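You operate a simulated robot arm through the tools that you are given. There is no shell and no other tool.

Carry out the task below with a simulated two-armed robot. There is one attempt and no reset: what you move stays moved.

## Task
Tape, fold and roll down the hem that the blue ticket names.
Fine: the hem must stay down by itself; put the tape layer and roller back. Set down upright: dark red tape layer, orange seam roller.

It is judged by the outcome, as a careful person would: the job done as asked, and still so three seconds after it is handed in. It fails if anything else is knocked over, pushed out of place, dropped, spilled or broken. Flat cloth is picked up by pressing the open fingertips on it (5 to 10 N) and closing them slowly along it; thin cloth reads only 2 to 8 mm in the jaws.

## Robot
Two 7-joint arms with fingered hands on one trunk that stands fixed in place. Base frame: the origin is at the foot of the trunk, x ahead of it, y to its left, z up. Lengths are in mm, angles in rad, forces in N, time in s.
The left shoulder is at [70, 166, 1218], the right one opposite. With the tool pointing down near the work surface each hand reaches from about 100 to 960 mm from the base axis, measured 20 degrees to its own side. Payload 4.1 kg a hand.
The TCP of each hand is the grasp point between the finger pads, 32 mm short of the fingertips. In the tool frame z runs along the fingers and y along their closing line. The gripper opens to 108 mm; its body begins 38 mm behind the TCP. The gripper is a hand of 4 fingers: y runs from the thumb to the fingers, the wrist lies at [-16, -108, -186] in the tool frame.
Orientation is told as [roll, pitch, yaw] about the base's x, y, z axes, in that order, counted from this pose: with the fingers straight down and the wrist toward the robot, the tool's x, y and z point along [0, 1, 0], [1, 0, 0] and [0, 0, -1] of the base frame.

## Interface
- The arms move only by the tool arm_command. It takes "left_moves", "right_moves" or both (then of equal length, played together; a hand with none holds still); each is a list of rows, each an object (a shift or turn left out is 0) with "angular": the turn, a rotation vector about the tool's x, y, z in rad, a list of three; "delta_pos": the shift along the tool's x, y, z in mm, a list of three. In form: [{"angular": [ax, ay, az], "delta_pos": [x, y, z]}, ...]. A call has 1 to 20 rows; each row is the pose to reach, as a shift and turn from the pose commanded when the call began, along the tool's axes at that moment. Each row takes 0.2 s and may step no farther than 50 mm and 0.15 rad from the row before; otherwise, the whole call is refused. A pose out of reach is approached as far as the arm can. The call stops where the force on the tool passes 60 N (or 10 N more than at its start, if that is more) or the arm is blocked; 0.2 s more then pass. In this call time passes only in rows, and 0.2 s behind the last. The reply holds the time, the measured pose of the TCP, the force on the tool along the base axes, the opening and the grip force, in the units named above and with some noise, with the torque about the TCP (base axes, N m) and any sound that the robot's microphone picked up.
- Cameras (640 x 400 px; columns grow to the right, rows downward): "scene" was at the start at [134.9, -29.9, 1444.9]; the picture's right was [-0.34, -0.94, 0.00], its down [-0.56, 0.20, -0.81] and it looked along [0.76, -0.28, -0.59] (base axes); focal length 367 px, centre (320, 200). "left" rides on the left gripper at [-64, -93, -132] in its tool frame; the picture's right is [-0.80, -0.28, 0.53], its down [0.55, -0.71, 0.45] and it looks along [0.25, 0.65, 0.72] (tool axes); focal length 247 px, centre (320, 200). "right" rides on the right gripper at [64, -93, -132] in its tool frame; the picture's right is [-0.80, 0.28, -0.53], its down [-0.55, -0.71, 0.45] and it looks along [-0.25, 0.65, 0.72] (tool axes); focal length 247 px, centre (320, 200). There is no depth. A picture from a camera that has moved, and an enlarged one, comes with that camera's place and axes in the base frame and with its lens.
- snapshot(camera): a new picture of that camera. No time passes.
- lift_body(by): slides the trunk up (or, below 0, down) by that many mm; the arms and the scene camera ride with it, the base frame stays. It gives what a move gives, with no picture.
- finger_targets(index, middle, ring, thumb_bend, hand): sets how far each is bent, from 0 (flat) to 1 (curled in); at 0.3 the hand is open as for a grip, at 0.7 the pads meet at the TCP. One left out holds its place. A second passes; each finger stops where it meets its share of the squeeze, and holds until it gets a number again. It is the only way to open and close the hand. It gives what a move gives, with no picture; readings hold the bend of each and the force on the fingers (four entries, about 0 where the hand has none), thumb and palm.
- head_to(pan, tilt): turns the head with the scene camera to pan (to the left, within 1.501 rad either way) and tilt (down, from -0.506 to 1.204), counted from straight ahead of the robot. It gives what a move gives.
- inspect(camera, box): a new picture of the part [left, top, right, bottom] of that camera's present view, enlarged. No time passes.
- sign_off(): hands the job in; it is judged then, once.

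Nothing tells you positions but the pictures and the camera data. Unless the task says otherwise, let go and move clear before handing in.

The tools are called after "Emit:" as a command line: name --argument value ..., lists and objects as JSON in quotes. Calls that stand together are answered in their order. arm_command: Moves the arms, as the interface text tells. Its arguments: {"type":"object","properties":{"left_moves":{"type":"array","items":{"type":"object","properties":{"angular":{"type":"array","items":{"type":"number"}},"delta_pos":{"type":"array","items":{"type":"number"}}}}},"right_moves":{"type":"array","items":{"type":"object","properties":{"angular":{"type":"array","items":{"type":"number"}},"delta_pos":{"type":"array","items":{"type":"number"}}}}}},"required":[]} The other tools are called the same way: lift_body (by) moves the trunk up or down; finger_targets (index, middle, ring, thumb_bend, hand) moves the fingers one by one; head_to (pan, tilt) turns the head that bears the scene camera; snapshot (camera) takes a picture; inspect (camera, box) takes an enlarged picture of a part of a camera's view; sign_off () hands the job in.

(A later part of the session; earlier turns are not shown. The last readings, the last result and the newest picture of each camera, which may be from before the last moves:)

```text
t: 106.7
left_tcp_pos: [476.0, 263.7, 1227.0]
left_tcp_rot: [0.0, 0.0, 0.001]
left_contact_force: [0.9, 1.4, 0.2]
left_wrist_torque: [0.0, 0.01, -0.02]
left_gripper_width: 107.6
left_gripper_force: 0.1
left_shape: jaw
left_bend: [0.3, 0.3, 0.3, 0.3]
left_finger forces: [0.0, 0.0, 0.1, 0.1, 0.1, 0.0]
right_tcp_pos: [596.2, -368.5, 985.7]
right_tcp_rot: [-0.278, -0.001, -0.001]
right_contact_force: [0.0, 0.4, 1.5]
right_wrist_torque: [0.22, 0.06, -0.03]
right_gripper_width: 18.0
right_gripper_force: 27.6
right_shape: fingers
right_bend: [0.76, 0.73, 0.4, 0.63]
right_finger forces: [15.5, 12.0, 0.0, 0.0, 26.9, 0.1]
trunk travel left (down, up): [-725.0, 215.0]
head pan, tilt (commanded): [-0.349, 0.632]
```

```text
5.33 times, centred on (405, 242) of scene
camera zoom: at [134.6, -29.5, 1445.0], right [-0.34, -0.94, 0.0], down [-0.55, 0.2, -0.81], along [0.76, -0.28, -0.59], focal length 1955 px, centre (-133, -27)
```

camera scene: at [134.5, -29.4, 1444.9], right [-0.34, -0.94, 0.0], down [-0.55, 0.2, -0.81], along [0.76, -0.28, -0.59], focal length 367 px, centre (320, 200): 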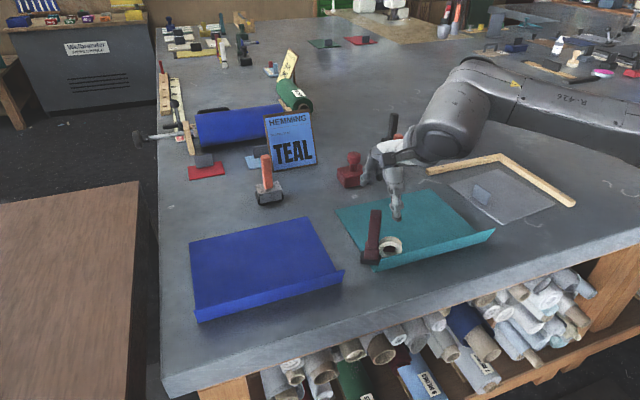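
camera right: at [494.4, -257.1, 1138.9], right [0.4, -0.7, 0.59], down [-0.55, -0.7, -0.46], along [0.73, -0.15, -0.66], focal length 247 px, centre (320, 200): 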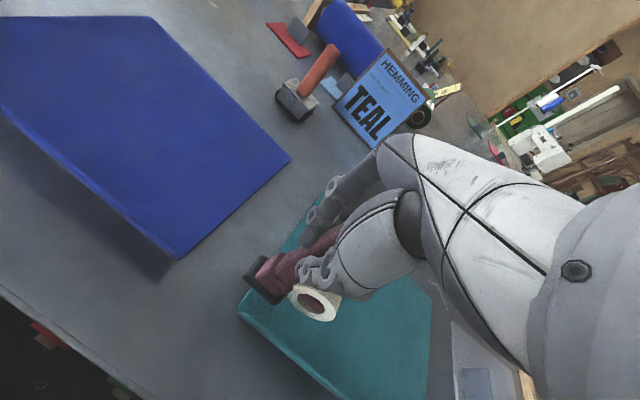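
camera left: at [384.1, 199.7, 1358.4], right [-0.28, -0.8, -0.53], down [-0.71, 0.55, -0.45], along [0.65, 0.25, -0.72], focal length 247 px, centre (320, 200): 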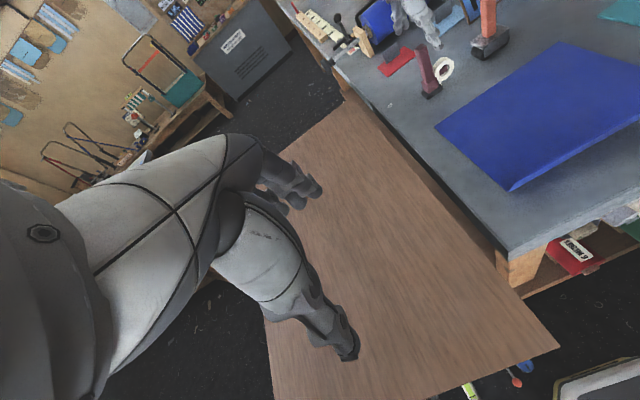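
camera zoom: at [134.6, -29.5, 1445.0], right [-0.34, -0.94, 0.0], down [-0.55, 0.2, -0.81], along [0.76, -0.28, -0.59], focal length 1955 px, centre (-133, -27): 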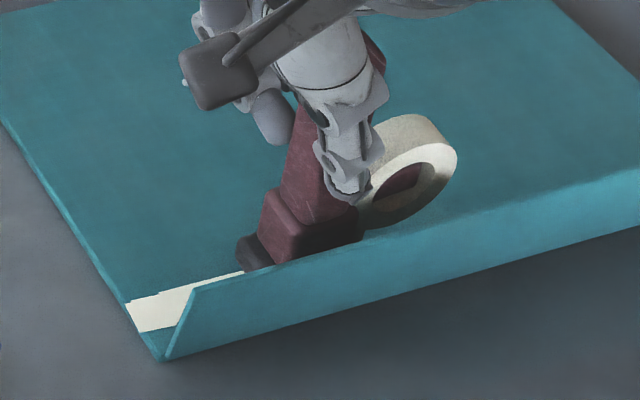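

Steady at about 3.7 N with a straight strip behind it. Continuing another 105 mm.

Emit:
arm_command --right_moves '[{"delta_pos": [-5.05, 0, 1.45]}, {"delta_pos": [-10.09, 0, 2.9]}, {"delta_pos": [-15.14, 0, 4.35]}, {"delta_pos": [-20.18, 0, 5.8]}, {"delta_pos": [-25.23, 0, 7.25]}, {"delta_pos": [-30.27, 0, 8.7]}, {"delta_pos": [-35.32, 0, 10.14]}, {"delta_pos": [-40.36, 0, 11.59]}, {"delta_pos": [-45.41, 0, 13.04]}, {"delta_pos": [-50.45, 0, 14.49]}, {"delta_pos": [-55.5, 0, 15.94]}, {"delta_pos": [-60.54, 0, 17.39]}, {"delta_pos": [-65.59, 0, 18.84]}, {"delta_pos": [-70.63, 0, 20.29]}, {"delta_pos": [-75.68, 0, 21.74]}, {"delta_pos": [-80.72, 0, 23.18]}, {"delta_pos": [-85.77, 0, 24.63]}, {"delta_pos": [-90.82, 0, 26.08]}, {"delta_pos": [-95.86, 0, 27.53]}, {"delta_pos": [-100.9, 0, 28.98]}]'

Emit:
inspect --camera "scene" --box '[365, 190, 505, 280]'

```text
t: 110.9
left_tcp_pos: [476.5, 264.4, 1227.4]
left_tcp_rot: [0.0, -0.001, 0.0]
left_contact_force: [0.1, -0.4, 0.9]
left_wrist_torque: [-0.03, 0.05, 0.01]
left_gripper_width: 107.5
left_gripper_force: 0.0
left_shape: jaw
left_bend: [0.3, 0.3, 0.3, 0.3]
left_finger forces: [0.0, 0.0, 0.0, 0.1, 0.1, 0.0]
right_tcp_pos: [596.3, -474.1, 984.9]
right_tcp_rot: [-0.281, 0.001, 0.0]
right_contact_force: [-0.7, 1.0, 2.0]
right_wrist_torque: [0.2, 0.04, -0.03]
right_gripper_width: 18.0
right_gripper_force: 26.9
right_shape: fingers
right_bend: [0.76, 0.73, 0.4, 0.63]
right_finger forces: [15.4, 11.9, 0.0, 0.0, 27.1, 0.0]
trunk travel left (down, up): [-725.0, 215.0]
head pan, tilt (commanded): [-0.349, 0.632]
```

```text
4.44 times, centred on (435, 235) of scene
camera zoom: at [134.7, -29.7, 1444.9], right [-0.34, -0.94, 0.0], down [-0.56, 0.2, -0.81], along [0.76, -0.28, -0.59], focal length 1630 px, centre (-191, 44)
```

zoom: 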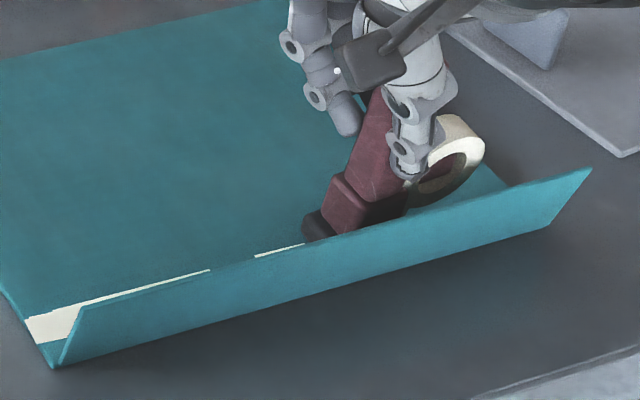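

I see a possible break in the strip, or just the flap hiding part of it. I'll check with the wrist camera before continuing.

Emit:
snapshot --camera "right"

Emit:
inspect --camera "scene" --box '[400, 225, 450, 265]'

```text
taken
camera right: at [503.5, -375.6, 1094.3], right [0.28, -0.62, 0.73], down [-0.71, -0.65, -0.28], along [0.65, -0.44, -0.62], focal length 247 px, centre (320, 200)
```

right: 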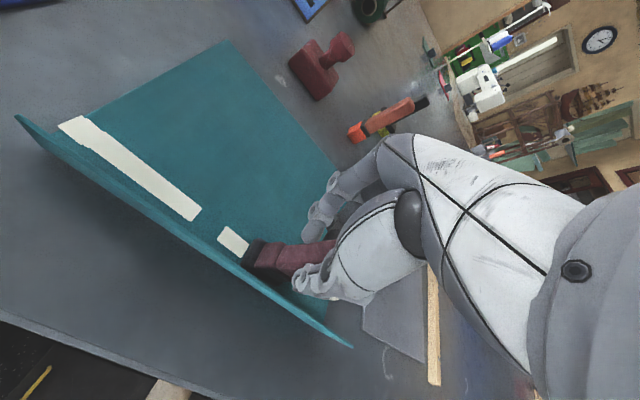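

```text
10.00 times, centred on (425, 245) of scene
camera zoom: at [134.7, -29.7, 1444.9], right [-0.34, -0.94, 0.0], down [-0.56, 0.2, -0.81], along [0.76, -0.28, -0.59], focal length 3666 px, centre (-730, -250)
```

zoom: 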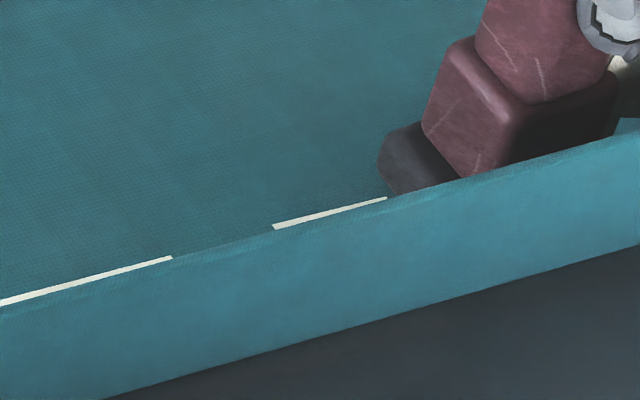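

There's a real 25 mm gap at y −407 to −432, where the pressure evidently dropped too low. I'll press half a millimetre deeper, finish the run, then go back over the gap.

Emit:
arm_command --right_moves '[{"delta_pos": [0.15, 0, 0.5]}, {"delta_pos": [-4.65, 0, 1.88]}, {"delta_pos": [-9.46, 0, 3.26]}, {"delta_pos": [-14.26, 0, 4.64]}, {"delta_pos": [-19.07, 0, 6.02]}, {"delta_pos": [-23.87, 0, 7.4]}]'

Emit:
inspect --camera "right" --box '[20, 80, 300, 300]'

```text
t: 112.3
left_tcp_pos: [475.3, 264.6, 1226.6]
left_tcp_rot: [0.0, 0.001, 0.0]
left_contact_force: [-0.9, 0.8, 0.4]
left_wrist_torque: [-0.01, -0.01, 0.02]
left_gripper_width: 107.7
left_gripper_force: 0.0
left_shape: jaw
left_bend: [0.3, 0.3, 0.3, 0.3]
left_finger forces: [0.0, 0.0, 0.0, 0.1, 0.0, 0.0]
right_tcp_pos: [595.9, -500.6, 984.8]
right_tcp_rot: [-0.279, 0.0, 0.0]
right_contact_force: [0.1, 0.7, 2.2]
right_wrist_torque: [0.25, 0.03, -0.02]
right_gripper_width: 18.1
right_gripper_force: 27.6
right_shape: fingers
right_bend: [0.76, 0.73, 0.4, 0.63]
right_finger forces: [16.0, 11.6, 0.1, 0.0, 27.1, 0.0]
trunk travel left (down, up): [-725.0, 215.0]
head pan, tilt (commanded): [-0.349, 0.632]
```

```text
1.82 times, centred on (160, 190) of right
camera zoom: at [503.0, -400.9, 1093.9], right [0.28, -0.62, 0.73], down [-0.71, -0.65, -0.28], along [0.65, -0.44, -0.62], focal length 449 px, centre (611, 218)
```

zoom: 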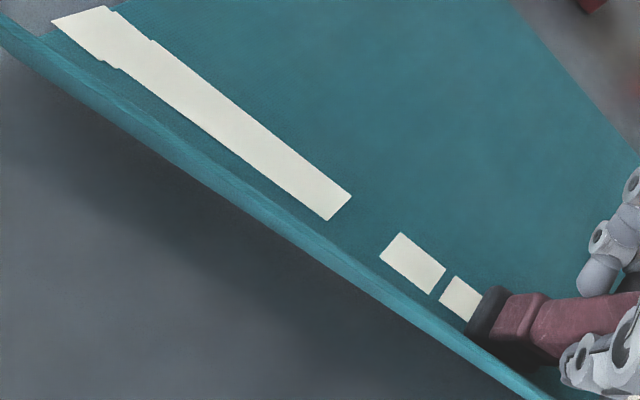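

Force is still marginal and left a small 5 mm break. I'll press about 0.7 mm deeper and continue slowly.

Emit:
arm_command --right_moves '[{"delta_pos": [0.19, 0, 0.67]}, {"delta_pos": [-2.69, 0, 1.5]}, {"delta_pos": [-5.57, 0, 2.33]}, {"delta_pos": [-8.45, 0, 3.16]}, {"delta_pos": [-11.33, 0, 3.99]}, {"delta_pos": [-14.21, 0, 4.82]}, {"delta_pos": [-17.09, 0, 5.65]}, {"delta_pos": [-19.97, 0, 6.48]}]'

Emit:
inspect --camera "right" --box '[20, 80, 300, 300]'

Emit:
inspect --camera "scene" --box '[410, 190, 510, 265]'

```text
t: 114.1
left_tcp_pos: [475.9, 264.5, 1226.4]
left_tcp_rot: [0.0, -0.001, 0.0]
left_contact_force: [-0.8, 0.1, 0.4]
left_wrist_torque: [0.02, 0.01, -0.01]
left_gripper_width: 107.6
left_gripper_force: 0.1
left_shape: jaw
left_bend: [0.3, 0.3, 0.3, 0.3]
left_finger forces: [0.0, 0.1, 0.0, 0.1, 0.0, 0.0]
right_tcp_pos: [594.9, -521.2, 984.8]
right_tcp_rot: [-0.279, 0.0, -0.002]
right_contact_force: [-0.3, 1.9, 1.1]
right_wrist_torque: [0.23, 0.09, -0.03]
right_gripper_width: 18.1
right_gripper_force: 26.9
right_shape: fingers
right_bend: [0.76, 0.73, 0.4, 0.63]
right_finger forces: [15.7, 11.7, 0.0, 0.0, 27.2, 0.1]
trunk travel left (down, up): [-725.0, 215.0]
head pan, tilt (commanded): [-0.349, 0.632]
```

```text
1.82 times, centred on (160, 190) of right
camera zoom: at [503.4, -421.8, 1093.4], right [0.28, -0.62, 0.73], down [-0.71, -0.65, -0.28], along [0.65, -0.44, -0.62], focal length 449 px, centre (611, 218)
```

zoom: 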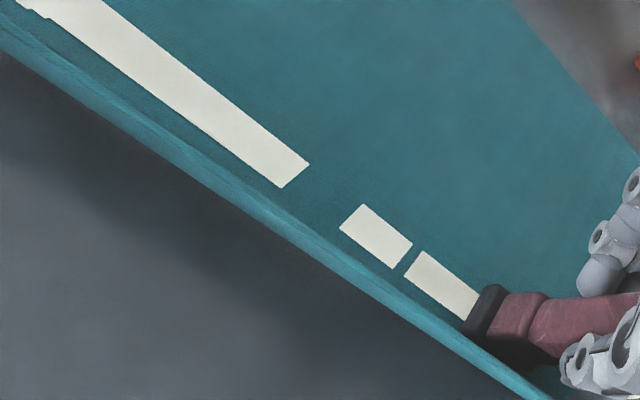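

```text
5.33 times, centred on (460, 228) of scene
camera zoom: at [134.6, -29.6, 1444.9], right [-0.34, -0.94, 0.0], down [-0.55, 0.2, -0.81], along [0.76, -0.28, -0.59], focal length 1955 px, centre (-427, 53)
```

zoom: 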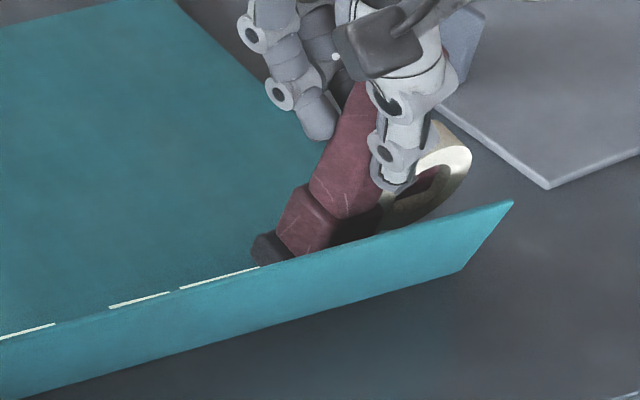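

The strip is continuous again. Finishing the remaining 54 mm past the panel's end at the same slow rate.

Emit:
arm_command --right_moves '[{"delta_pos": [-2.8, 0, 0.95]}, {"delta_pos": [-5.69, 0, 1.78]}, {"delta_pos": [-8.57, 0, 2.61]}, {"delta_pos": [-11.45, 0, 3.44]}, {"delta_pos": [-14.33, 0, 4.27]}, {"delta_pos": [-17.21, 0, 5.1]}, {"delta_pos": [-20.1, 0, 5.93]}, {"delta_pos": [-22.98, 0, 6.76]}, {"delta_pos": [-25.86, 0, 7.58]}, {"delta_pos": [-28.74, 0, 8.41]}, {"delta_pos": [-31.63, 0, 9.24]}, {"delta_pos": [-34.51, 0, 10.07]}, {"delta_pos": [-37.39, 0, 10.9]}, {"delta_pos": [-40.27, 0, 11.73]}, {"delta_pos": [-43.16, 0, 12.56]}, {"delta_pos": [-46.04, 0, 13.38]}, {"delta_pos": [-48.92, 0, 14.21]}, {"delta_pos": [-51.8, 0, 15.04]}]'

Emit:
inspect --camera "right" --box '[20, 80, 300, 300]'

Emit:
inspect --camera "scene" --box '[430, 180, 520, 260]'

```text
t: 117.9
left_tcp_pos: [476.9, 265.2, 1227.8]
left_tcp_rot: [0.001, -0.002, -0.001]
left_contact_force: [-0.3, -0.1, 0.1]
left_wrist_torque: [-0.02, 0.02, 0.02]
left_gripper_width: 107.4
left_gripper_force: 0.0
left_shape: jaw
left_bend: [0.3, 0.3, 0.3, 0.3]
left_finger forces: [0.0, 0.1, 0.1, 0.1, 0.1, 0.0]
right_tcp_pos: [595.4, -573.6, 984.5]
right_tcp_rot: [-0.278, -0.001, 0.001]
right_contact_force: [1.0, 1.0, 3.0]
right_wrist_torque: [0.11, 0.09, -0.03]
right_gripper_width: 18.1
right_gripper_force: 27.5
right_shape: fingers
right_bend: [0.76, 0.73, 0.4, 0.63]
right_finger forces: [15.4, 12.5, 0.0, 0.0, 27.2, 0.0]
trunk travel left (down, up): [-725.0, 215.0]
head pan, tilt (commanded): [-0.349, 0.632]
```

```text
1.82 times, centred on (160, 190) of right
camera zoom: at [503.2, -475.2, 1093.2], right [0.28, -0.62, 0.73], down [-0.71, -0.65, -0.28], along [0.65, -0.44, -0.62], focal length 449 px, centre (611, 218)
```

zoom: 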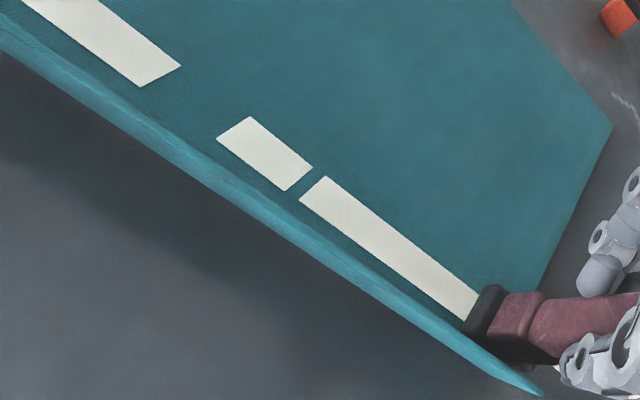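

```text
5.00 times, centred on (475, 220) of scene
camera zoom: at [134.5, -29.2, 1444.9], right [-0.34, -0.94, 0.0], down [-0.55, 0.2, -0.81], along [0.76, -0.28, -0.59], focal length 1833 px, centre (-455, 100)
```

zoom: 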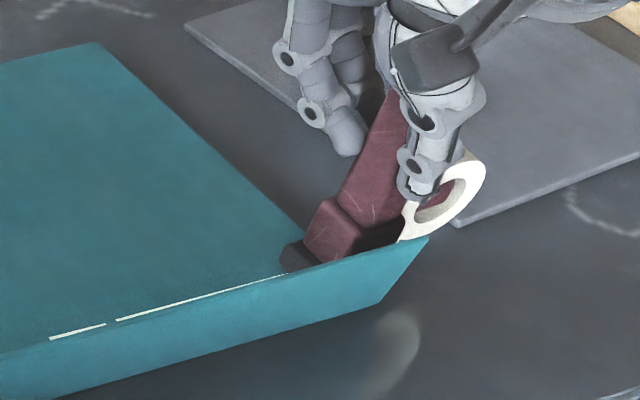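

The strip runs right up to the shoe near the far end. A few millimetres more, then I'll lift off and check where it ends.

Emit:
arm_command --right_moves '[{"delta_pos": [-2.9, 0, 0.83]}, {"delta_pos": [-5.8, 0, 1.66]}, {"delta_pos": [-7.2, 0, -3]}, {"delta_pos": [-9, 0, -12]}, {"delta_pos": [-5, 5, -30]}]'

Emit:
inspect --camera "right" --box '[20, 80, 300, 300]'

Emit:
inspect --camera "scene" --box '[430, 180, 520, 260]'

```text
t: 119.1
left_tcp_pos: [477.2, 263.6, 1226.8]
left_tcp_rot: [-0.001, 0.0, 0.0]
left_contact_force: [-0.6, 0.1, 0.3]
left_wrist_torque: [0.02, 0.0, -0.01]
left_gripper_width: 107.4
left_gripper_force: 0.1
left_shape: jaw
left_bend: [0.3, 0.3, 0.3, 0.3]
left_finger forces: [0.1, 0.0, 0.1, 0.1, 0.0, 0.1]
right_tcp_pos: [601.2, -570.9, 1014.6]
right_tcp_rot: [-0.28, 0.0, -0.001]
right_contact_force: [0.2, -0.2, -1.6]
right_wrist_torque: [0.01, 0.01, 0.05]
right_gripper_width: 18.0
right_gripper_force: 27.1
right_shape: fingers
right_bend: [0.76, 0.73, 0.4, 0.63]
right_finger forces: [14.0, 12.9, 0.1, 0.0, 27.0, 0.1]
trunk travel left (down, up): [-725.0, 215.0]
head pan, tilt (commanded): [-0.349, 0.632]
```

```text
1.82 times, centred on (160, 190) of right
camera zoom: at [509.1, -472.2, 1123.2], right [0.28, -0.62, 0.73], down [-0.71, -0.65, -0.28], along [0.65, -0.44, -0.62], focal length 449 px, centre (611, 218)
```

zoom: 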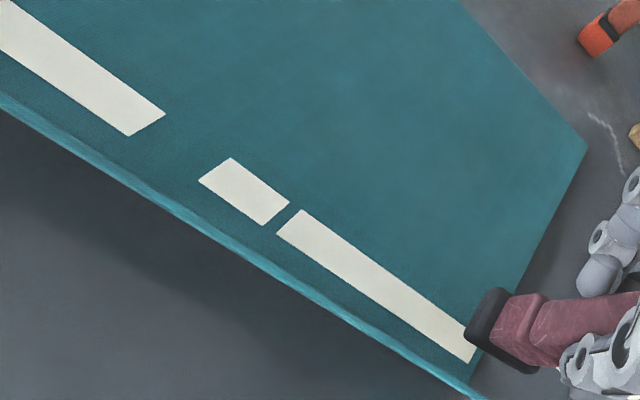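

```text
5.00 times, centred on (475, 220) of scene
camera zoom: at [135.5, -29.6, 1444.8], right [-0.34, -0.94, 0.0], down [-0.56, 0.2, -0.81], along [0.76, -0.28, -0.59], focal length 1833 px, centre (-455, 100)
```

zoom: 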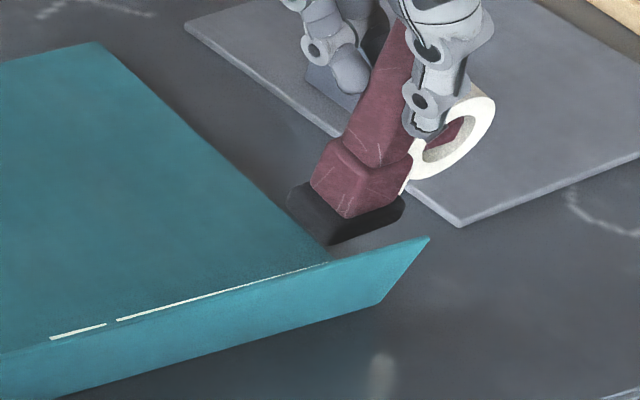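

The tape reaches the far edge. Now back to fill the gap: I'll fly back along the hem to y −378 and lower onto the strip again.

Emit:
arm_command --right_moves '[{"delta_pos": [37, -1, -10.7]}, {"delta_pos": [74, -2, -21.3]}, {"delta_pos": [111, -3, -32]}, {"delta_pos": [148, -4, -42.6]}, {"delta_pos": [185.5, -5, -53.3]}, {"delta_pos": [190, -5, -37.9]}, {"delta_pos": [192.1, -5, -30.2]}]'

Emit:
arm_command --right_moves '[{"delta_pos": [0.41, 0, 1.44]}]'

Emit:
arm_command --right_moves '[{"delta_pos": [0.28, 0, 0.96]}]'

Emit:
arm_command --right_moves '[{"delta_pos": [0.28, 0, 0.96]}]'

```text
t: 120.7
left_tcp_pos: [477.1, 263.5, 1226.8]
left_tcp_rot: [0.001, 0.001, 0.0]
left_contact_force: [0.4, 0.2, -0.4]
left_wrist_torque: [-0.01, -0.03, -0.03]
left_gripper_width: 107.4
left_gripper_force: 0.1
left_shape: jaw
left_bend: [0.3, 0.3, 0.3, 0.3]
left_finger forces: [0.1, 0.0, 0.0, 0.0, 0.1, 0.0]
right_tcp_pos: [595.8, -378.8, 989.3]
right_tcp_rot: [-0.278, 0.001, 0.0]
right_contact_force: [0.6, 0.1, -2.0]
right_wrist_torque: [0.05, -0.02, -0.01]
right_gripper_width: 18.1
right_gripper_force: 26.3
right_shape: fingers
right_bend: [0.76, 0.73, 0.4, 0.63]
right_finger forces: [13.7, 13.0, 0.0, 0.0, 26.8, 0.2]
trunk travel left (down, up): [-725.0, 215.0]
head pan, tilt (commanded): [-0.349, 0.632]
```

```text
t: 121.1
left_tcp_pos: [476.1, 262.3, 1227.8]
left_tcp_rot: [0.001, 0.0, -0.001]
left_contact_force: [0.4, -0.8, -0.8]
left_wrist_torque: [-0.03, 0.0, -0.03]
left_gripper_width: 107.6
left_gripper_force: 0.0
left_shape: jaw
left_bend: [0.3, 0.3, 0.3, 0.3]
left_finger forces: [0.0, 0.1, 0.0, 0.0, 0.0, 0.0]
right_tcp_pos: [595.9, -378.5, 988.3]
right_tcp_rot: [-0.277, 0.003, -0.001]
right_contact_force: [0.4, 0.5, -2.5]
right_wrist_torque: [0.06, -0.02, 0.01]
right_gripper_width: 18.1
right_gripper_force: 27.0
right_shape: fingers
right_bend: [0.76, 0.73, 0.4, 0.63]
right_finger forces: [13.7, 13.0, 0.0, 0.0, 26.9, 0.0]
trunk travel left (down, up): [-725.0, 215.0]
head pan, tilt (commanded): [-0.349, 0.632]
```

```text
t: 121.5
left_tcp_pos: [474.6, 263.4, 1228.0]
left_tcp_rot: [0.001, -0.001, 0.0]
left_contact_force: [-0.1, 0.6, 0.7]
left_wrist_torque: [0.02, 0.0, 0.0]
left_gripper_width: 107.6
left_gripper_force: 0.1
left_shape: jaw
left_bend: [0.3, 0.3, 0.3, 0.3]
left_finger forces: [0.1, 0.0, 0.0, 0.1, 0.0, 0.0]
right_tcp_pos: [595.7, -378.7, 988.5]
right_tcp_rot: [-0.28, 0.002, -0.001]
right_contact_force: [-0.1, -0.7, -2.5]
right_wrist_torque: [0.01, 0.03, 0.0]
right_gripper_width: 18.1
right_gripper_force: 26.6
right_shape: fingers
right_bend: [0.76, 0.73, 0.4, 0.63]
right_finger forces: [13.8, 13.2, 0.1, 0.0, 26.9, 0.1]
trunk travel left (down, up): [-725.0, 215.0]
head pan, tilt (commanded): [-0.349, 0.632]
```

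```text
t: 121.9
left_tcp_pos: [477.0, 264.1, 1227.3]
left_tcp_rot: [0.0, 0.0, -0.001]
left_contact_force: [0.2, 0.1, 0.4]
left_wrist_torque: [-0.02, -0.02, 0.02]
left_gripper_width: 107.6
left_gripper_force: 0.1
left_shape: jaw
left_bend: [0.3, 0.3, 0.3, 0.3]
left_finger forces: [0.0, 0.1, 0.0, 0.0, 0.0, 0.1]
right_tcp_pos: [596.2, -378.5, 986.4]
right_tcp_rot: [-0.279, -0.001, 0.0]
right_contact_force: [-0.6, -0.8, -2.3]
right_wrist_torque: [0.02, 0.0, -0.02]
right_gripper_width: 18.2
right_gripper_force: 26.7
right_shape: fingers
right_bend: [0.76, 0.73, 0.4, 0.63]
right_finger forces: [13.7, 12.9, 0.0, 0.1, 26.9, 0.0]
trunk travel left (down, up): [-725.0, 215.0]
head pan, tilt (commanded): [-0.349, 0.632]
```

Almost down; two more steps to contact.

Emit:
arm_command --right_moves '[{"delta_pos": [0.28, 0, 0.96]}]'

Emit:
arm_command --right_moves '[{"delta_pos": [0.28, 0, 0.96]}]'

```text
t: 122.3
left_tcp_pos: [475.7, 263.6, 1226.9]
left_tcp_rot: [0.001, -0.001, 0.0]
left_contact_force: [-0.6, -0.4, -0.3]
left_wrist_torque: [-0.01, 0.03, 0.01]
left_gripper_width: 107.6
left_gripper_force: 0.0
left_shape: jaw
left_bend: [0.3, 0.3, 0.3, 0.3]
left_finger forces: [0.0, 0.0, 0.1, 0.0, 0.1, 0.0]
right_tcp_pos: [597.3, -378.6, 984.9]
right_tcp_rot: [-0.281, 0.001, 0.0]
right_contact_force: [0.7, 0.1, -1.5]
right_wrist_torque: [0.02, 0.05, -0.01]
right_gripper_width: 18.2
right_gripper_force: 26.5
right_shape: fingers
right_bend: [0.76, 0.73, 0.4, 0.63]
right_finger forces: [13.7, 13.1, 0.0, 0.1, 27.0, 0.0]
trunk travel left (down, up): [-725.0, 215.0]
head pan, tilt (commanded): [-0.349, 0.632]
```

```text
t: 122.7
left_tcp_pos: [476.7, 263.6, 1226.5]
left_tcp_rot: [0.0, -0.001, 0.0]
left_contact_force: [-1.1, 0.5, 0.3]
left_wrist_torque: [0.01, -0.02, 0.02]
left_gripper_width: 107.5
left_gripper_force: 0.0
left_shape: jaw
left_bend: [0.3, 0.3, 0.3, 0.3]
left_finger forces: [0.1, 0.0, 0.0, 0.0, 0.1, 0.1]
right_tcp_pos: [595.3, -377.9, 986.1]
right_tcp_rot: [-0.28, 0.0, 0.001]
right_contact_force: [0.1, -0.7, 1.3]
right_wrist_torque: [-0.03, 0.01, 0.0]
right_gripper_width: 18.2
right_gripper_force: 27.3
right_shape: fingers
right_bend: [0.76, 0.73, 0.4, 0.63]
right_finger forces: [13.9, 13.4, 0.0, 0.1, 26.9, 0.0]
trunk travel left (down, up): [-725.0, 215.0]
head pan, tilt (commanded): [-0.349, 0.632]
```

Contact at 3.5 N. I'll press 1 mm deeper and draw 90 mm across both breaks.

Emit:
arm_command --right_moves '[{"delta_pos": [0.28, 0, 0.96]}, {"delta_pos": [-4.04, 0, 2.2]}, {"delta_pos": [-8.37, 0, 3.44]}, {"delta_pos": [-12.69, 0, 4.69]}, {"delta_pos": [-17.02, 0, 5.93]}, {"delta_pos": [-21.34, 0, 7.17]}, {"delta_pos": [-25.67, 0, 8.41]}, {"delta_pos": [-29.99, 0, 9.65]}, {"delta_pos": [-34.32, 0, 10.9]}, {"delta_pos": [-38.64, 0, 12.14]}, {"delta_pos": [-42.97, 0, 13.38]}, {"delta_pos": [-47.29, 0, 14.62]}, {"delta_pos": [-51.61, 0, 15.86]}, {"delta_pos": [-55.94, 0, 17.11]}, {"delta_pos": [-60.26, 0, 18.35]}, {"delta_pos": [-64.59, 0, 19.59]}, {"delta_pos": [-68.91, 0, 20.83]}, {"delta_pos": [-73.24, 0, 22.07]}, {"delta_pos": [-77.56, 0, 23.32]}, {"delta_pos": [-81.89, 0, 24.56]}]'

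Emit:
inspect --camera "right" --box '[20, 80, 300, 300]'

Emit:
inspect --camera "scene" --box '[380, 190, 500, 280]'

```text
t: 126.9
left_tcp_pos: [474.9, 264.0, 1226.4]
left_tcp_rot: [0.001, 0.002, 0.0]
left_contact_force: [-0.2, 0.1, -0.3]
left_wrist_torque: [-0.01, 0.0, 0.01]
left_gripper_width: 107.6
left_gripper_force: 0.0
left_shape: jaw
left_bend: [0.3, 0.3, 0.3, 0.3]
left_finger forces: [0.0, 0.0, 0.0, 0.1, 0.0, 0.1]
right_tcp_pos: [596.2, -462.8, 983.9]
right_tcp_rot: [-0.28, 0.0, 0.0]
right_contact_force: [0.0, 2.5, 2.9]
right_wrist_torque: [0.1, 0.05, -0.03]
right_gripper_width: 17.9
right_gripper_force: 27.5
right_shape: fingers
right_bend: [0.76, 0.73, 0.4, 0.63]
right_finger forces: [14.7, 13.0, 0.0, 0.1, 27.1, 0.1]
trunk travel left (down, up): [-725.0, 215.0]
head pan, tilt (commanded): [-0.349, 0.632]
```

```text
1.82 times, centred on (160, 190) of right
camera zoom: at [503.3, -364.1, 1093.1], right [0.28, -0.62, 0.73], down [-0.71, -0.65, -0.28], along [0.65, -0.44, -0.62], focal length 449 px, centre (611, 218)
```

zoom: 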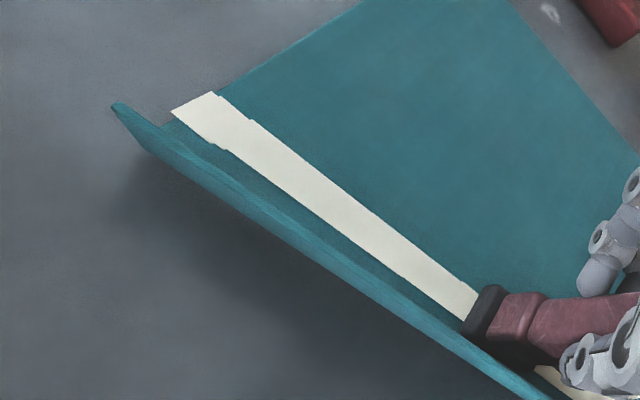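

```text
4.44 times, centred on (440, 235) of scene
camera zoom: at [134.4, -29.2, 1445.0], right [-0.34, -0.94, 0.0], down [-0.55, 0.2, -0.81], along [0.76, -0.28, -0.59], focal length 1630 px, centre (-213, 44)
```

zoom: 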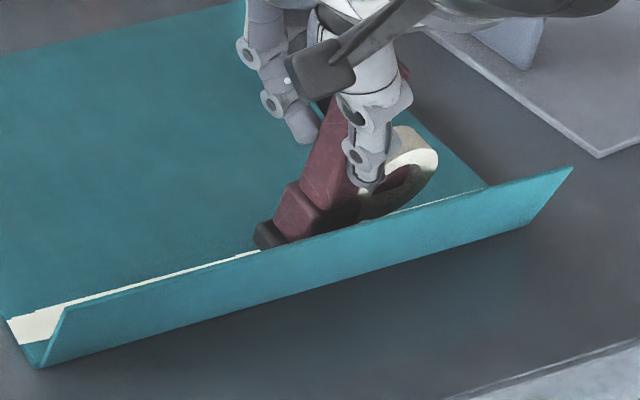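

The first gap is filled. A further 24 mm to cover the small one, then lift off and inspect the whole strip.

Emit:
arm_command --right_moves '[{"delta_pos": [-4.32, 0, 1.24]}, {"delta_pos": [-8.65, 0, 2.48]}, {"delta_pos": [-12.97, 0, 3.73]}, {"delta_pos": [-17.3, 0, 4.97]}, {"delta_pos": [-21.62, 0, 6.21]}, {"delta_pos": [-23.5, 0, 6.5]}, {"delta_pos": [-25, 0, 0]}, {"delta_pos": [-28, 3, -20]}, {"delta_pos": [-20, 40, -45]}, {"delta_pos": [-20, 80, -60]}]'

Emit:
inspect --camera "scene" --box '[360, 190, 510, 285]'

Emit:
snapshot --camera "right"

```text
t: 129.1
left_tcp_pos: [477.4, 263.3, 1226.5]
left_tcp_rot: [0.002, 0.002, -0.002]
left_contact_force: [0.3, 0.0, -0.1]
left_wrist_torque: [0.01, 0.04, 0.02]
left_gripper_width: 107.8
left_gripper_force: 0.0
left_shape: jaw
left_bend: [0.3, 0.3, 0.3, 0.3]
left_finger forces: [0.0, 0.0, 0.0, 0.0, 0.0, 0.0]
right_tcp_pos: [678.0, -467.9, 1046.0]
right_tcp_rot: [-0.278, 0.003, -0.001]
right_contact_force: [0.8, 0.7, -2.4]
right_wrist_torque: [0.04, 0.01, -0.01]
right_gripper_width: 18.2
right_gripper_force: 27.2
right_shape: fingers
right_bend: [0.77, 0.73, 0.4, 0.63]
right_finger forces: [13.7, 12.9, 0.0, 0.0, 26.9, 0.1]
trunk travel left (down, up): [-725.0, 215.0]
head pan, tilt (commanded): [-0.349, 0.632]
```

```text
4.21 times, centred on (435, 238) of scene
camera zoom: at [137.2, -29.8, 1444.6], right [-0.34, -0.94, 0.0], down [-0.56, 0.2, -0.81], along [0.76, -0.28, -0.59], focal length 1544 px, centre (-164, 42)
```

zoom: 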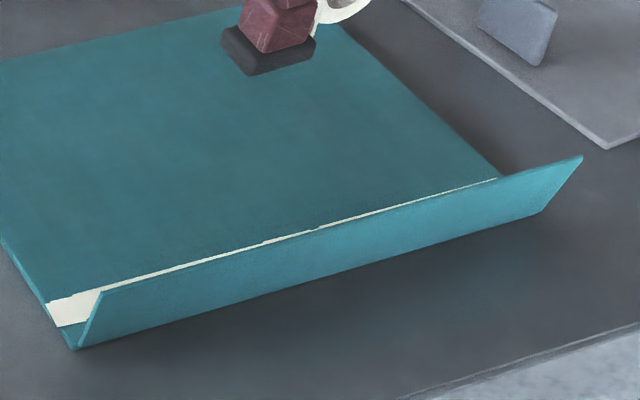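

```text
taken
camera right: at [585.2, -367.8, 1154.6], right [0.28, -0.62, 0.73], down [-0.71, -0.65, -0.28], along [0.65, -0.44, -0.62], focal length 247 px, centre (320, 200)
```

right: 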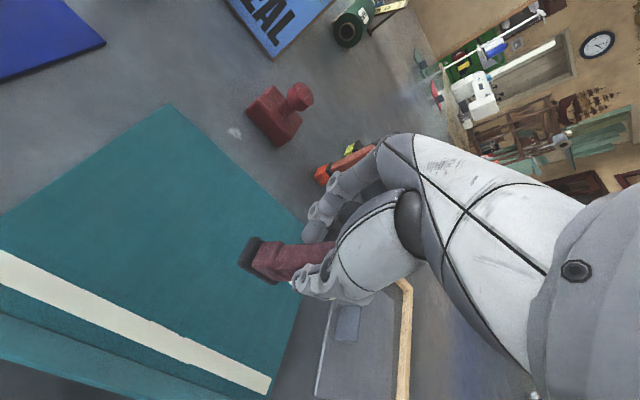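

The strip is now continuous from edge to edge. Next I'll straighten the hand and carry the tape layer back to its place at about (890, −21).

Emit:
arm_command --right_moves '[{"delta_pos": [-6, 0, -21]}, {"delta_pos": [-12, 0, -42], "angular": [0, 0.11, 0]}, {"delta_pos": [-12, 0, -42], "angular": [0, 0.22, 0]}]'

Emit:
inspect --camera "scene" --box '[390, 110, 490, 230]'

```text
t: 129.9
left_tcp_pos: [475.6, 263.0, 1227.0]
left_tcp_rot: [0.001, -0.001, 0.0]
left_contact_force: [0.1, 0.1, -1.0]
left_wrist_torque: [0.04, -0.03, 0.01]
left_gripper_width: 107.5
left_gripper_force: 0.1
left_shape: jaw
left_bend: [0.3, 0.3, 0.3, 0.3]
left_finger forces: [0.0, 0.0, 0.0, 0.0, 0.1, 0.0]
right_tcp_pos: [675.2, -466.3, 1090.6]
right_tcp_rot: [-0.056, -0.001, 0.0]
right_contact_force: [0.2, 0.2, -3.0]
right_wrist_torque: [-0.02, 0.02, -0.03]
right_gripper_width: 18.3
right_gripper_force: 26.5
right_shape: fingers
right_bend: [0.77, 0.74, 0.4, 0.63]
right_finger forces: [13.4, 13.0, 0.1, 0.0, 26.7, 0.0]
trunk travel left (down, up): [-725.0, 215.0]
head pan, tilt (commanded): [-0.349, 0.632]
```

```text
3.33 times, centred on (440, 170) of scene
camera zoom: at [134.8, -31.2, 1444.9], right [-0.34, -0.94, 0.0], down [-0.56, 0.2, -0.81], along [0.76, -0.28, -0.59], focal length 1222 px, centre (-80, 300)
```

zoom: 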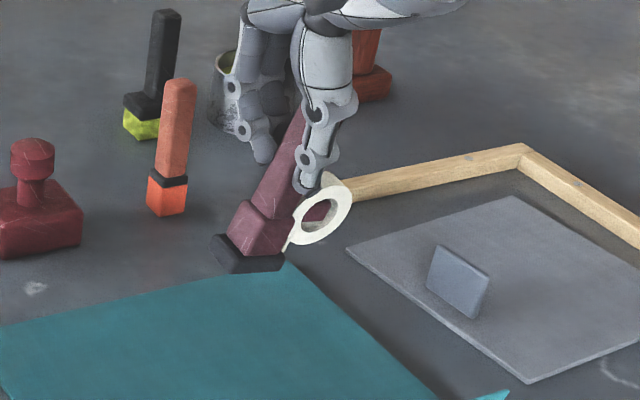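

The tool seems to lean a little in the grip now. A closer look to trim it upright before setting down.

Emit:
inspect --camera "scene" --box '[412, 135, 472, 195]'

Emit:
inspect --camera "right" --box '[210, 190, 390, 350]'

```text
6.67 times, centred on (442, 165) of scene
camera zoom: at [134.8, -31.2, 1444.9], right [-0.34, -0.94, 0.0], down [-0.56, 0.2, -0.81], along [0.76, -0.28, -0.59], focal length 2444 px, centre (-493, 433)
```

zoom: 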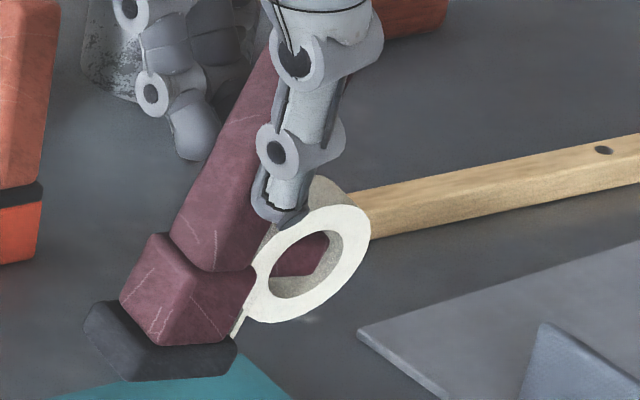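

```text
2.50 times, centred on (300, 270) of right
camera zoom: at [583.7, -394.6, 1218.2], right [0.28, -0.77, 0.58], down [-0.71, -0.57, -0.42], along [0.65, -0.29, -0.7], focal length 617 px, centre (370, 25)
```

zoom: 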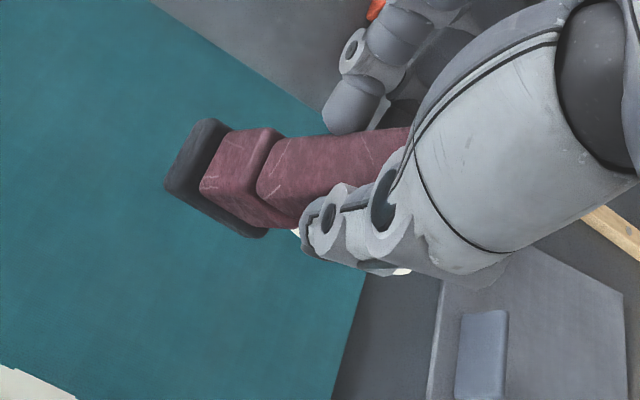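

The tool leans about 0.2 rad relative to the hand after the drag, so I'll roll the hand back to about −0.26 where it hung level, and check.

Emit:
arm_command --right_moves '[{"angular": [0, -0.1, 0]}, {"angular": [0, -0.2, 0]}]'

Emit:
inspect --camera "scene" --box '[412, 135, 472, 195]'

```text
t: 130.5
left_tcp_pos: [476.6, 263.5, 1227.6]
left_tcp_rot: [0.001, 0.0, 0.0]
left_contact_force: [0.5, 0.0, 0.4]
left_wrist_torque: [0.0, 0.05, -0.04]
left_gripper_width: 107.3
left_gripper_force: 0.0
left_shape: jaw
left_bend: [0.3, 0.3, 0.3, 0.3]
left_finger forces: [0.0, 0.1, 0.0, 0.0, 0.0, 0.0]
right_tcp_pos: [676.4, -466.8, 1090.9]
right_tcp_rot: [-0.259, 0.0, 0.0]
right_contact_force: [-0.8, -0.6, -2.2]
right_wrist_torque: [0.01, -0.02, -0.01]
right_gripper_width: 18.0
right_gripper_force: 26.1
right_shape: fingers
right_bend: [0.77, 0.73, 0.4, 0.63]
right_finger forces: [13.6, 12.8, 0.1, 0.1, 26.6, 0.0]
trunk travel left (down, up): [-725.0, 215.0]
head pan, tilt (commanded): [-0.349, 0.632]
```

```text
6.67 times, centred on (442, 165) of scene
camera zoom: at [135.4, -29.7, 1444.8], right [-0.34, -0.94, 0.0], down [-0.56, 0.2, -0.81], along [0.76, -0.28, -0.59], focal length 2444 px, centre (-493, 433)
```

zoom: 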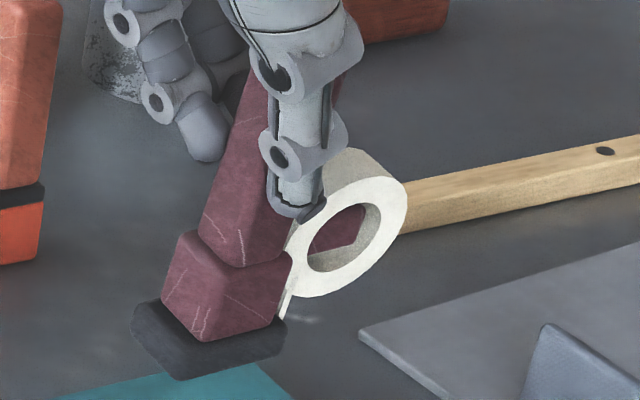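

Near enough level now. I'll carry it at z 1091 (foot at about 994) along a path west of the seam roller to above its original spot, adding a slight forward pitch for reach.

Emit:
arm_command --right_moves '[{"delta_pos": [38, 10, -10]}, {"delta_pos": [76, 21, -20]}, {"delta_pos": [115, 32, -30.5]}, {"delta_pos": [153, 42, -40.7]}, {"delta_pos": [191, 52, -51]}, {"delta_pos": [230, 63, -61]}, {"delta_pos": [268, 74, -71]}, {"delta_pos": [306, 84, -81.5]}, {"delta_pos": [332, 108, -88.4], "angular": [-0.015, 0.01, 0.004]}, {"delta_pos": [358, 132, -95.3], "angular": [-0.03, 0.02, 0.008]}, {"delta_pos": [384, 157, -102.2], "angular": [-0.045, 0.03, 0.012]}, {"delta_pos": [410, 181, -109.1], "angular": [-0.058, 0.03, 0.015]}, {"delta_pos": [436, 206, -116], "angular": [-0.058, 0.03, 0.015]}]'

Emit:
inspect --camera "scene" --box '[180, 90, 290, 220]'

Emit:
inspect --camera "left" --box '[380, 0, 480, 110]'

```text
t: 133.3
left_tcp_pos: [476.6, 269.3, 1225.1]
left_tcp_rot: [-0.005, 0.001, 0.001]
left_contact_force: [0.4, 1.0, 0.7]
left_wrist_torque: [-0.04, 0.0, 0.0]
left_gripper_width: 107.7
left_gripper_force: 0.2
left_shape: jaw
left_bend: [0.3, 0.3, 0.3, 0.3]
left_finger forces: [0.0, 0.0, 0.0, 0.1, 0.0, 0.0]
right_tcp_pos: [882.4, -9.0, 1089.3]
right_tcp_rot: [-0.234, -0.059, 0.001]
right_contact_force: [-0.3, 1.9, -1.6]
right_wrist_torque: [0.0, 0.02, 0.01]
right_gripper_width: 18.1
right_gripper_force: 25.9
right_shape: fingers
right_bend: [0.76, 0.74, 0.4, 0.63]
right_finger forces: [12.7, 13.0, 0.0, 0.0, 26.0, 0.1]
trunk travel left (down, up): [-725.0, 215.0]
head pan, tilt (commanded): [-0.349, 0.632]
```

```text
3.08 times, centred on (235, 155) of scene
camera zoom: at [135.3, -23.8, 1445.0], right [-0.34, -0.94, 0.0], down [-0.56, 0.2, -0.81], along [0.76, -0.28, -0.59], focal length 1128 px, centre (582, 338)
```

zoom: 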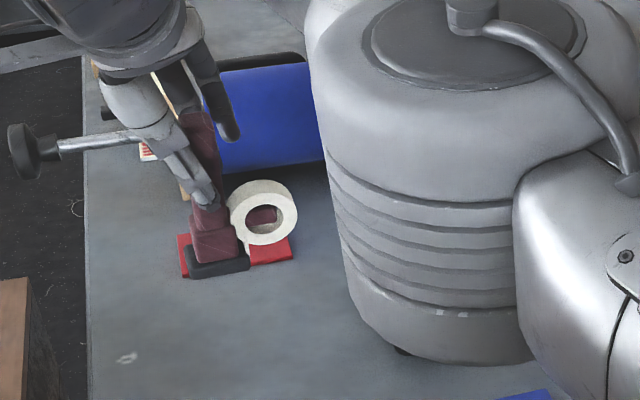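

```text
3.64 times, centred on (430, 55) of left
camera zoom: at [383.9, 204.8, 1357.7], right [-0.28, -0.8, -0.53], down [-0.71, 0.55, -0.45], along [0.65, 0.25, -0.72], focal length 898 px, centre (-80, 727)
```

zoom: 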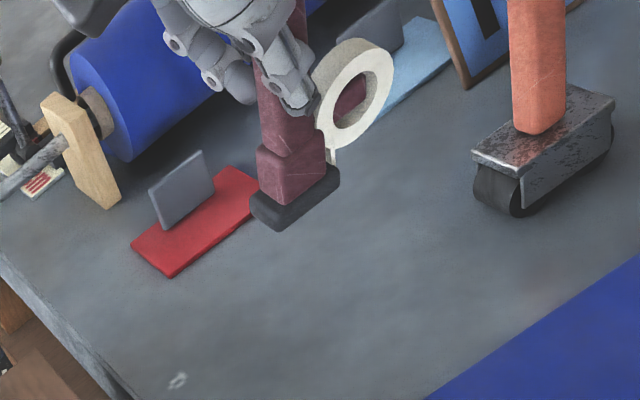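

It's above its spot and hanging upright, no reach flags. Lowering 85 mm, then comparing with the original view.

Emit:
arm_command --right_moves '[{"delta_pos": [5.8, -1.5, 24.3]}, {"delta_pos": [11.6, -3, 48.6]}, {"delta_pos": [17.4, -4.4, 72.8]}, {"delta_pos": [19.7, -5, 82.5]}]'

Emit:
inspect --camera "scene" --box '[180, 100, 280, 220]'

Emit:
inspect --camera "left" --box '[380, 0, 480, 110]'

```text
t: 134.3
left_tcp_pos: [477.4, 264.2, 1226.4]
left_tcp_rot: [0.001, 0.0, -0.001]
left_contact_force: [0.1, 0.2, -0.6]
left_wrist_torque: [-0.01, 0.04, 0.04]
left_gripper_width: 107.5
left_gripper_force: 0.1
left_shape: jaw
left_bend: [0.3, 0.3, 0.3, 0.3]
left_finger forces: [0.0, 0.1, 0.1, 0.0, 0.1, 0.0]
right_tcp_pos: [882.4, -14.1, 1005.2]
right_tcp_rot: [-0.227, -0.062, 0.0]
right_contact_force: [-0.3, -0.7, -2.0]
right_wrist_torque: [-0.01, 0.02, -0.01]
right_gripper_width: 18.1
right_gripper_force: 25.6
right_shape: fingers
right_bend: [0.76, 0.74, 0.4, 0.63]
right_finger forces: [12.5, 13.0, 0.0, 0.1, 26.0, 0.1]
trunk travel left (down, up): [-725.0, 215.0]
head pan, tilt (commanded): [-0.349, 0.632]
```

```text
3.33 times, centred on (230, 160) of scene
camera zoom: at [135.7, -29.9, 1444.8], right [-0.34, -0.94, 0.0], down [-0.56, 0.2, -0.81], along [0.76, -0.28, -0.59], focal length 1222 px, centre (620, 333)
```

zoom: 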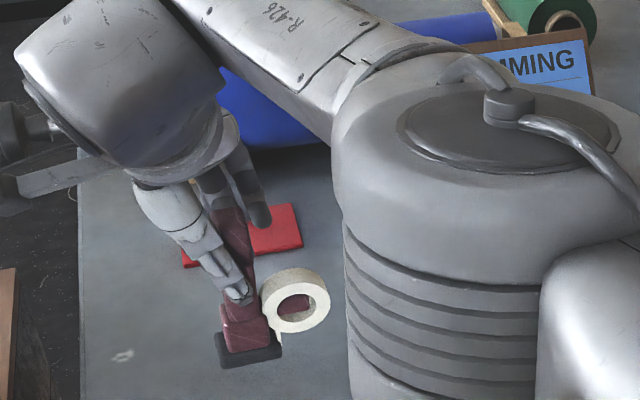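

```text
3.64 times, centred on (430, 55) of left
camera zoom: at [384.1, 199.2, 1358.5], right [-0.28, -0.8, -0.53], down [-0.71, 0.55, -0.45], along [0.65, 0.25, -0.72], focal length 898 px, centre (-80, 727)
```

zoom: 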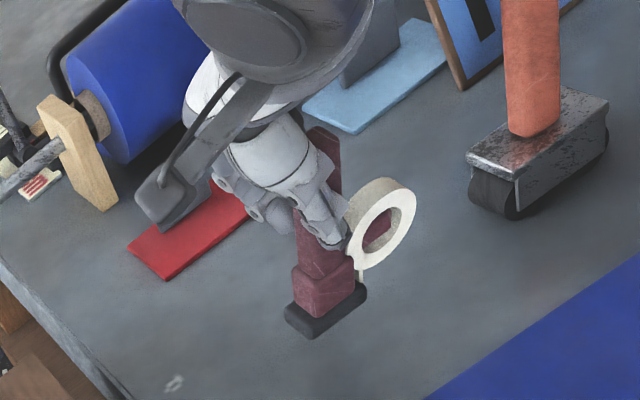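

Its position matches the original mark well. Lowering the last 15 mm in steps.

Emit:
arm_command --right_moves '[{"delta_pos": [1.2, -0.3, 4.9]}, {"delta_pos": [2.8, -0.7, 11.7]}]'

Emit:
arm_command --right_moves '[{"delta_pos": [0.35, -0.09, 1.46]}]'

Emit:
arm_command --right_moves '[{"delta_pos": [0.35, -0.09, 1.46]}]'

Emit:
inspect --camera "left" --box '[380, 0, 480, 110]'

```text
t: 134.9
left_tcp_pos: [476.8, 264.6, 1225.8]
left_tcp_rot: [0.001, 0.0, 0.0]
left_contact_force: [0.9, -0.5, -0.2]
left_wrist_torque: [0.0, -0.02, -0.03]
left_gripper_width: 107.6
left_gripper_force: 0.1
left_shape: jaw
left_bend: [0.3, 0.3, 0.3, 0.3]
left_finger forces: [0.0, 0.0, 0.1, 0.0, 0.1, 0.0]
right_tcp_pos: [879.4, -10.6, 994.5]
right_tcp_rot: [-0.229, -0.049, 0.01]
right_contact_force: [0.2, 0.3, -2.0]
right_wrist_torque: [0.06, -0.02, -0.01]
right_gripper_width: 18.0
right_gripper_force: 25.6
right_shape: fingers
right_bend: [0.76, 0.74, 0.4, 0.63]
right_finger forces: [12.5, 12.9, 0.0, 0.0, 25.7, 0.1]
right hand out of reach, approached as far as the arm can: row 1, 2
trunk travel left (down, up): [-725.0, 215.0]
head pan, tilt (commanded): [-0.349, 0.632]
```

```text
t: 135.3
left_tcp_pos: [477.2, 264.8, 1226.7]
left_tcp_rot: [-0.001, 0.001, -0.002]
left_contact_force: [-0.2, 0.0, 0.4]
left_wrist_torque: [0.03, 0.01, 0.03]
left_gripper_width: 107.6
left_gripper_force: 0.2
left_shape: jaw
left_bend: [0.3, 0.3, 0.3, 0.3]
left_finger forces: [0.1, 0.1, 0.1, 0.0, 0.0, 0.1]
right_tcp_pos: [877.9, -11.3, 992.2]
right_tcp_rot: [-0.227, -0.059, 0.0]
right_contact_force: [-0.1, 0.3, -2.2]
right_wrist_torque: [0.02, -0.01, -0.01]
right_gripper_width: 17.8
right_gripper_force: 25.2
right_shape: fingers
right_bend: [0.76, 0.74, 0.4, 0.63]
right_finger forces: [12.5, 12.9, 0.0, 0.0, 25.8, 0.0]
trunk travel left (down, up): [-725.0, 215.0]
head pan, tilt (commanded): [-0.349, 0.632]
```

```text
t: 135.7
left_tcp_pos: [475.9, 264.2, 1226.5]
left_tcp_rot: [-0.001, 0.0, 0.0]
left_contact_force: [-0.2, 0.3, -0.2]
left_wrist_torque: [0.01, 0.0, 0.03]
left_gripper_width: 107.7
left_gripper_force: 0.0
left_shape: jaw
left_bend: [0.3, 0.3, 0.3, 0.3]
left_finger forces: [0.0, 0.0, 0.0, 0.0, 0.0, 0.0]
right_tcp_pos: [878.7, -10.9, 991.5]
right_tcp_rot: [-0.229, -0.06, -0.003]
right_contact_force: [-0.1, 0.1, -1.2]
right_wrist_torque: [-0.01, -0.01, -0.01]
right_gripper_width: 18.1
right_gripper_force: 25.6
right_shape: fingers
right_bend: [0.76, 0.74, 0.4, 0.63]
right_finger forces: [12.5, 12.9, 0.0, 0.0, 25.8, 0.1]
trunk travel left (down, up): [-725.0, 215.0]
head pan, tilt (commanded): [-0.349, 0.632]
```

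```text
3.64 times, centred on (430, 55) of left
camera zoom: at [383.6, 199.7, 1358.6], right [-0.28, -0.8, -0.53], down [-0.71, 0.55, -0.45], along [0.65, 0.25, -0.72], focal length 898 px, centre (-80, 727)
```

zoom: 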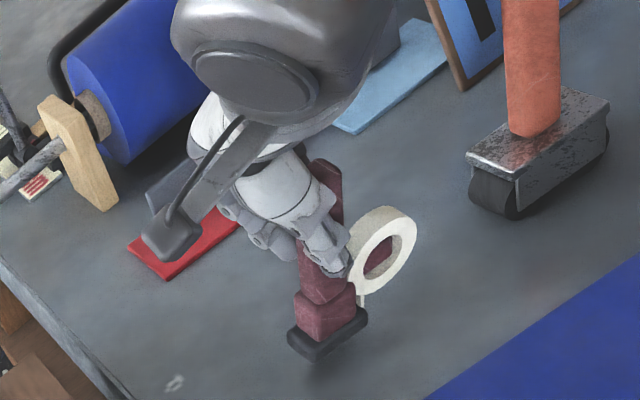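

The shoe in the left view is right where it started. A few more millimetres down to contact.

Emit:
arm_command --right_moves '[{"delta_pos": [0.5, -2, 2]}]'

Emit:
arm_command --right_moves '[{"delta_pos": [0.45, -0.12, 1.9]}]'

Emit:
arm_command --right_moves '[{"delta_pos": [0.35, -0.09, 1.46]}]'

```text
t: 136.1
left_tcp_pos: [476.8, 264.4, 1226.2]
left_tcp_rot: [-0.001, 0.001, 0.001]
left_contact_force: [-0.2, -0.6, -0.6]
left_wrist_torque: [0.02, 0.04, 0.02]
left_gripper_width: 107.5
left_gripper_force: 0.1
left_shape: jaw
left_bend: [0.3, 0.3, 0.3, 0.3]
left_finger forces: [0.1, 0.1, 0.0, 0.1, 0.1, 0.1]
right_tcp_pos: [876.8, -11.9, 988.6]
right_tcp_rot: [-0.228, -0.059, -0.001]
right_contact_force: [0.3, 0.2, -2.2]
right_wrist_torque: [0.02, -0.02, 0.0]
right_gripper_width: 17.8
right_gripper_force: 25.9
right_shape: fingers
right_bend: [0.76, 0.74, 0.4, 0.63]
right_finger forces: [12.5, 12.8, 0.0, 0.0, 25.8, 0.0]
trunk travel left (down, up): [-725.0, 215.0]
head pan, tilt (commanded): [-0.349, 0.632]
```

```text
t: 136.5
left_tcp_pos: [477.0, 264.1, 1227.5]
left_tcp_rot: [-0.001, 0.0, 0.0]
left_contact_force: [-0.2, 0.2, 0.5]
left_wrist_torque: [-0.02, -0.04, -0.01]
left_gripper_width: 107.6
left_gripper_force: 0.0
left_shape: jaw
left_bend: [0.3, 0.3, 0.3, 0.3]
left_finger forces: [0.0, 0.0, 0.1, 0.0, 0.0, 0.0]
right_tcp_pos: [877.6, -10.0, 987.5]
right_tcp_rot: [-0.228, -0.06, -0.001]
right_contact_force: [-1.2, -0.1, -1.5]
right_wrist_torque: [0.03, 0.02, -0.03]
right_gripper_width: 18.2
right_gripper_force: 25.7
right_shape: fingers
right_bend: [0.76, 0.74, 0.4, 0.63]
right_finger forces: [12.5, 12.9, 0.1, 0.1, 25.8, 0.0]
trunk travel left (down, up): [-725.0, 215.0]
head pan, tilt (commanded): [-0.349, 0.632]
```

```text
t: 136.9
left_tcp_pos: [477.5, 264.4, 1225.3]
left_tcp_rot: [-0.001, 0.0, -0.001]
left_contact_force: [0.0, -1.3, 0.1]
left_wrist_torque: [0.03, 0.03, 0.0]
left_gripper_width: 107.6
left_gripper_force: 0.0
left_shape: jaw
left_bend: [0.3, 0.3, 0.3, 0.3]
left_finger forces: [0.1, 0.1, 0.0, 0.1, 0.1, 0.0]
right_tcp_pos: [876.6, -10.8, 984.8]
right_tcp_rot: [-0.228, -0.061, -0.002]
right_contact_force: [-1.0, 0.6, -2.5]
right_wrist_torque: [0.04, 0.03, -0.01]
right_gripper_width: 17.8
right_gripper_force: 25.4
right_shape: fingers
right_bend: [0.76, 0.74, 0.4, 0.63]
right_finger forces: [12.5, 12.9, 0.0, 0.1, 25.7, 0.0]
trunk travel left (down, up): [-725.0, 215.0]
head pan, tilt (commanded): [-0.349, 0.632]
```

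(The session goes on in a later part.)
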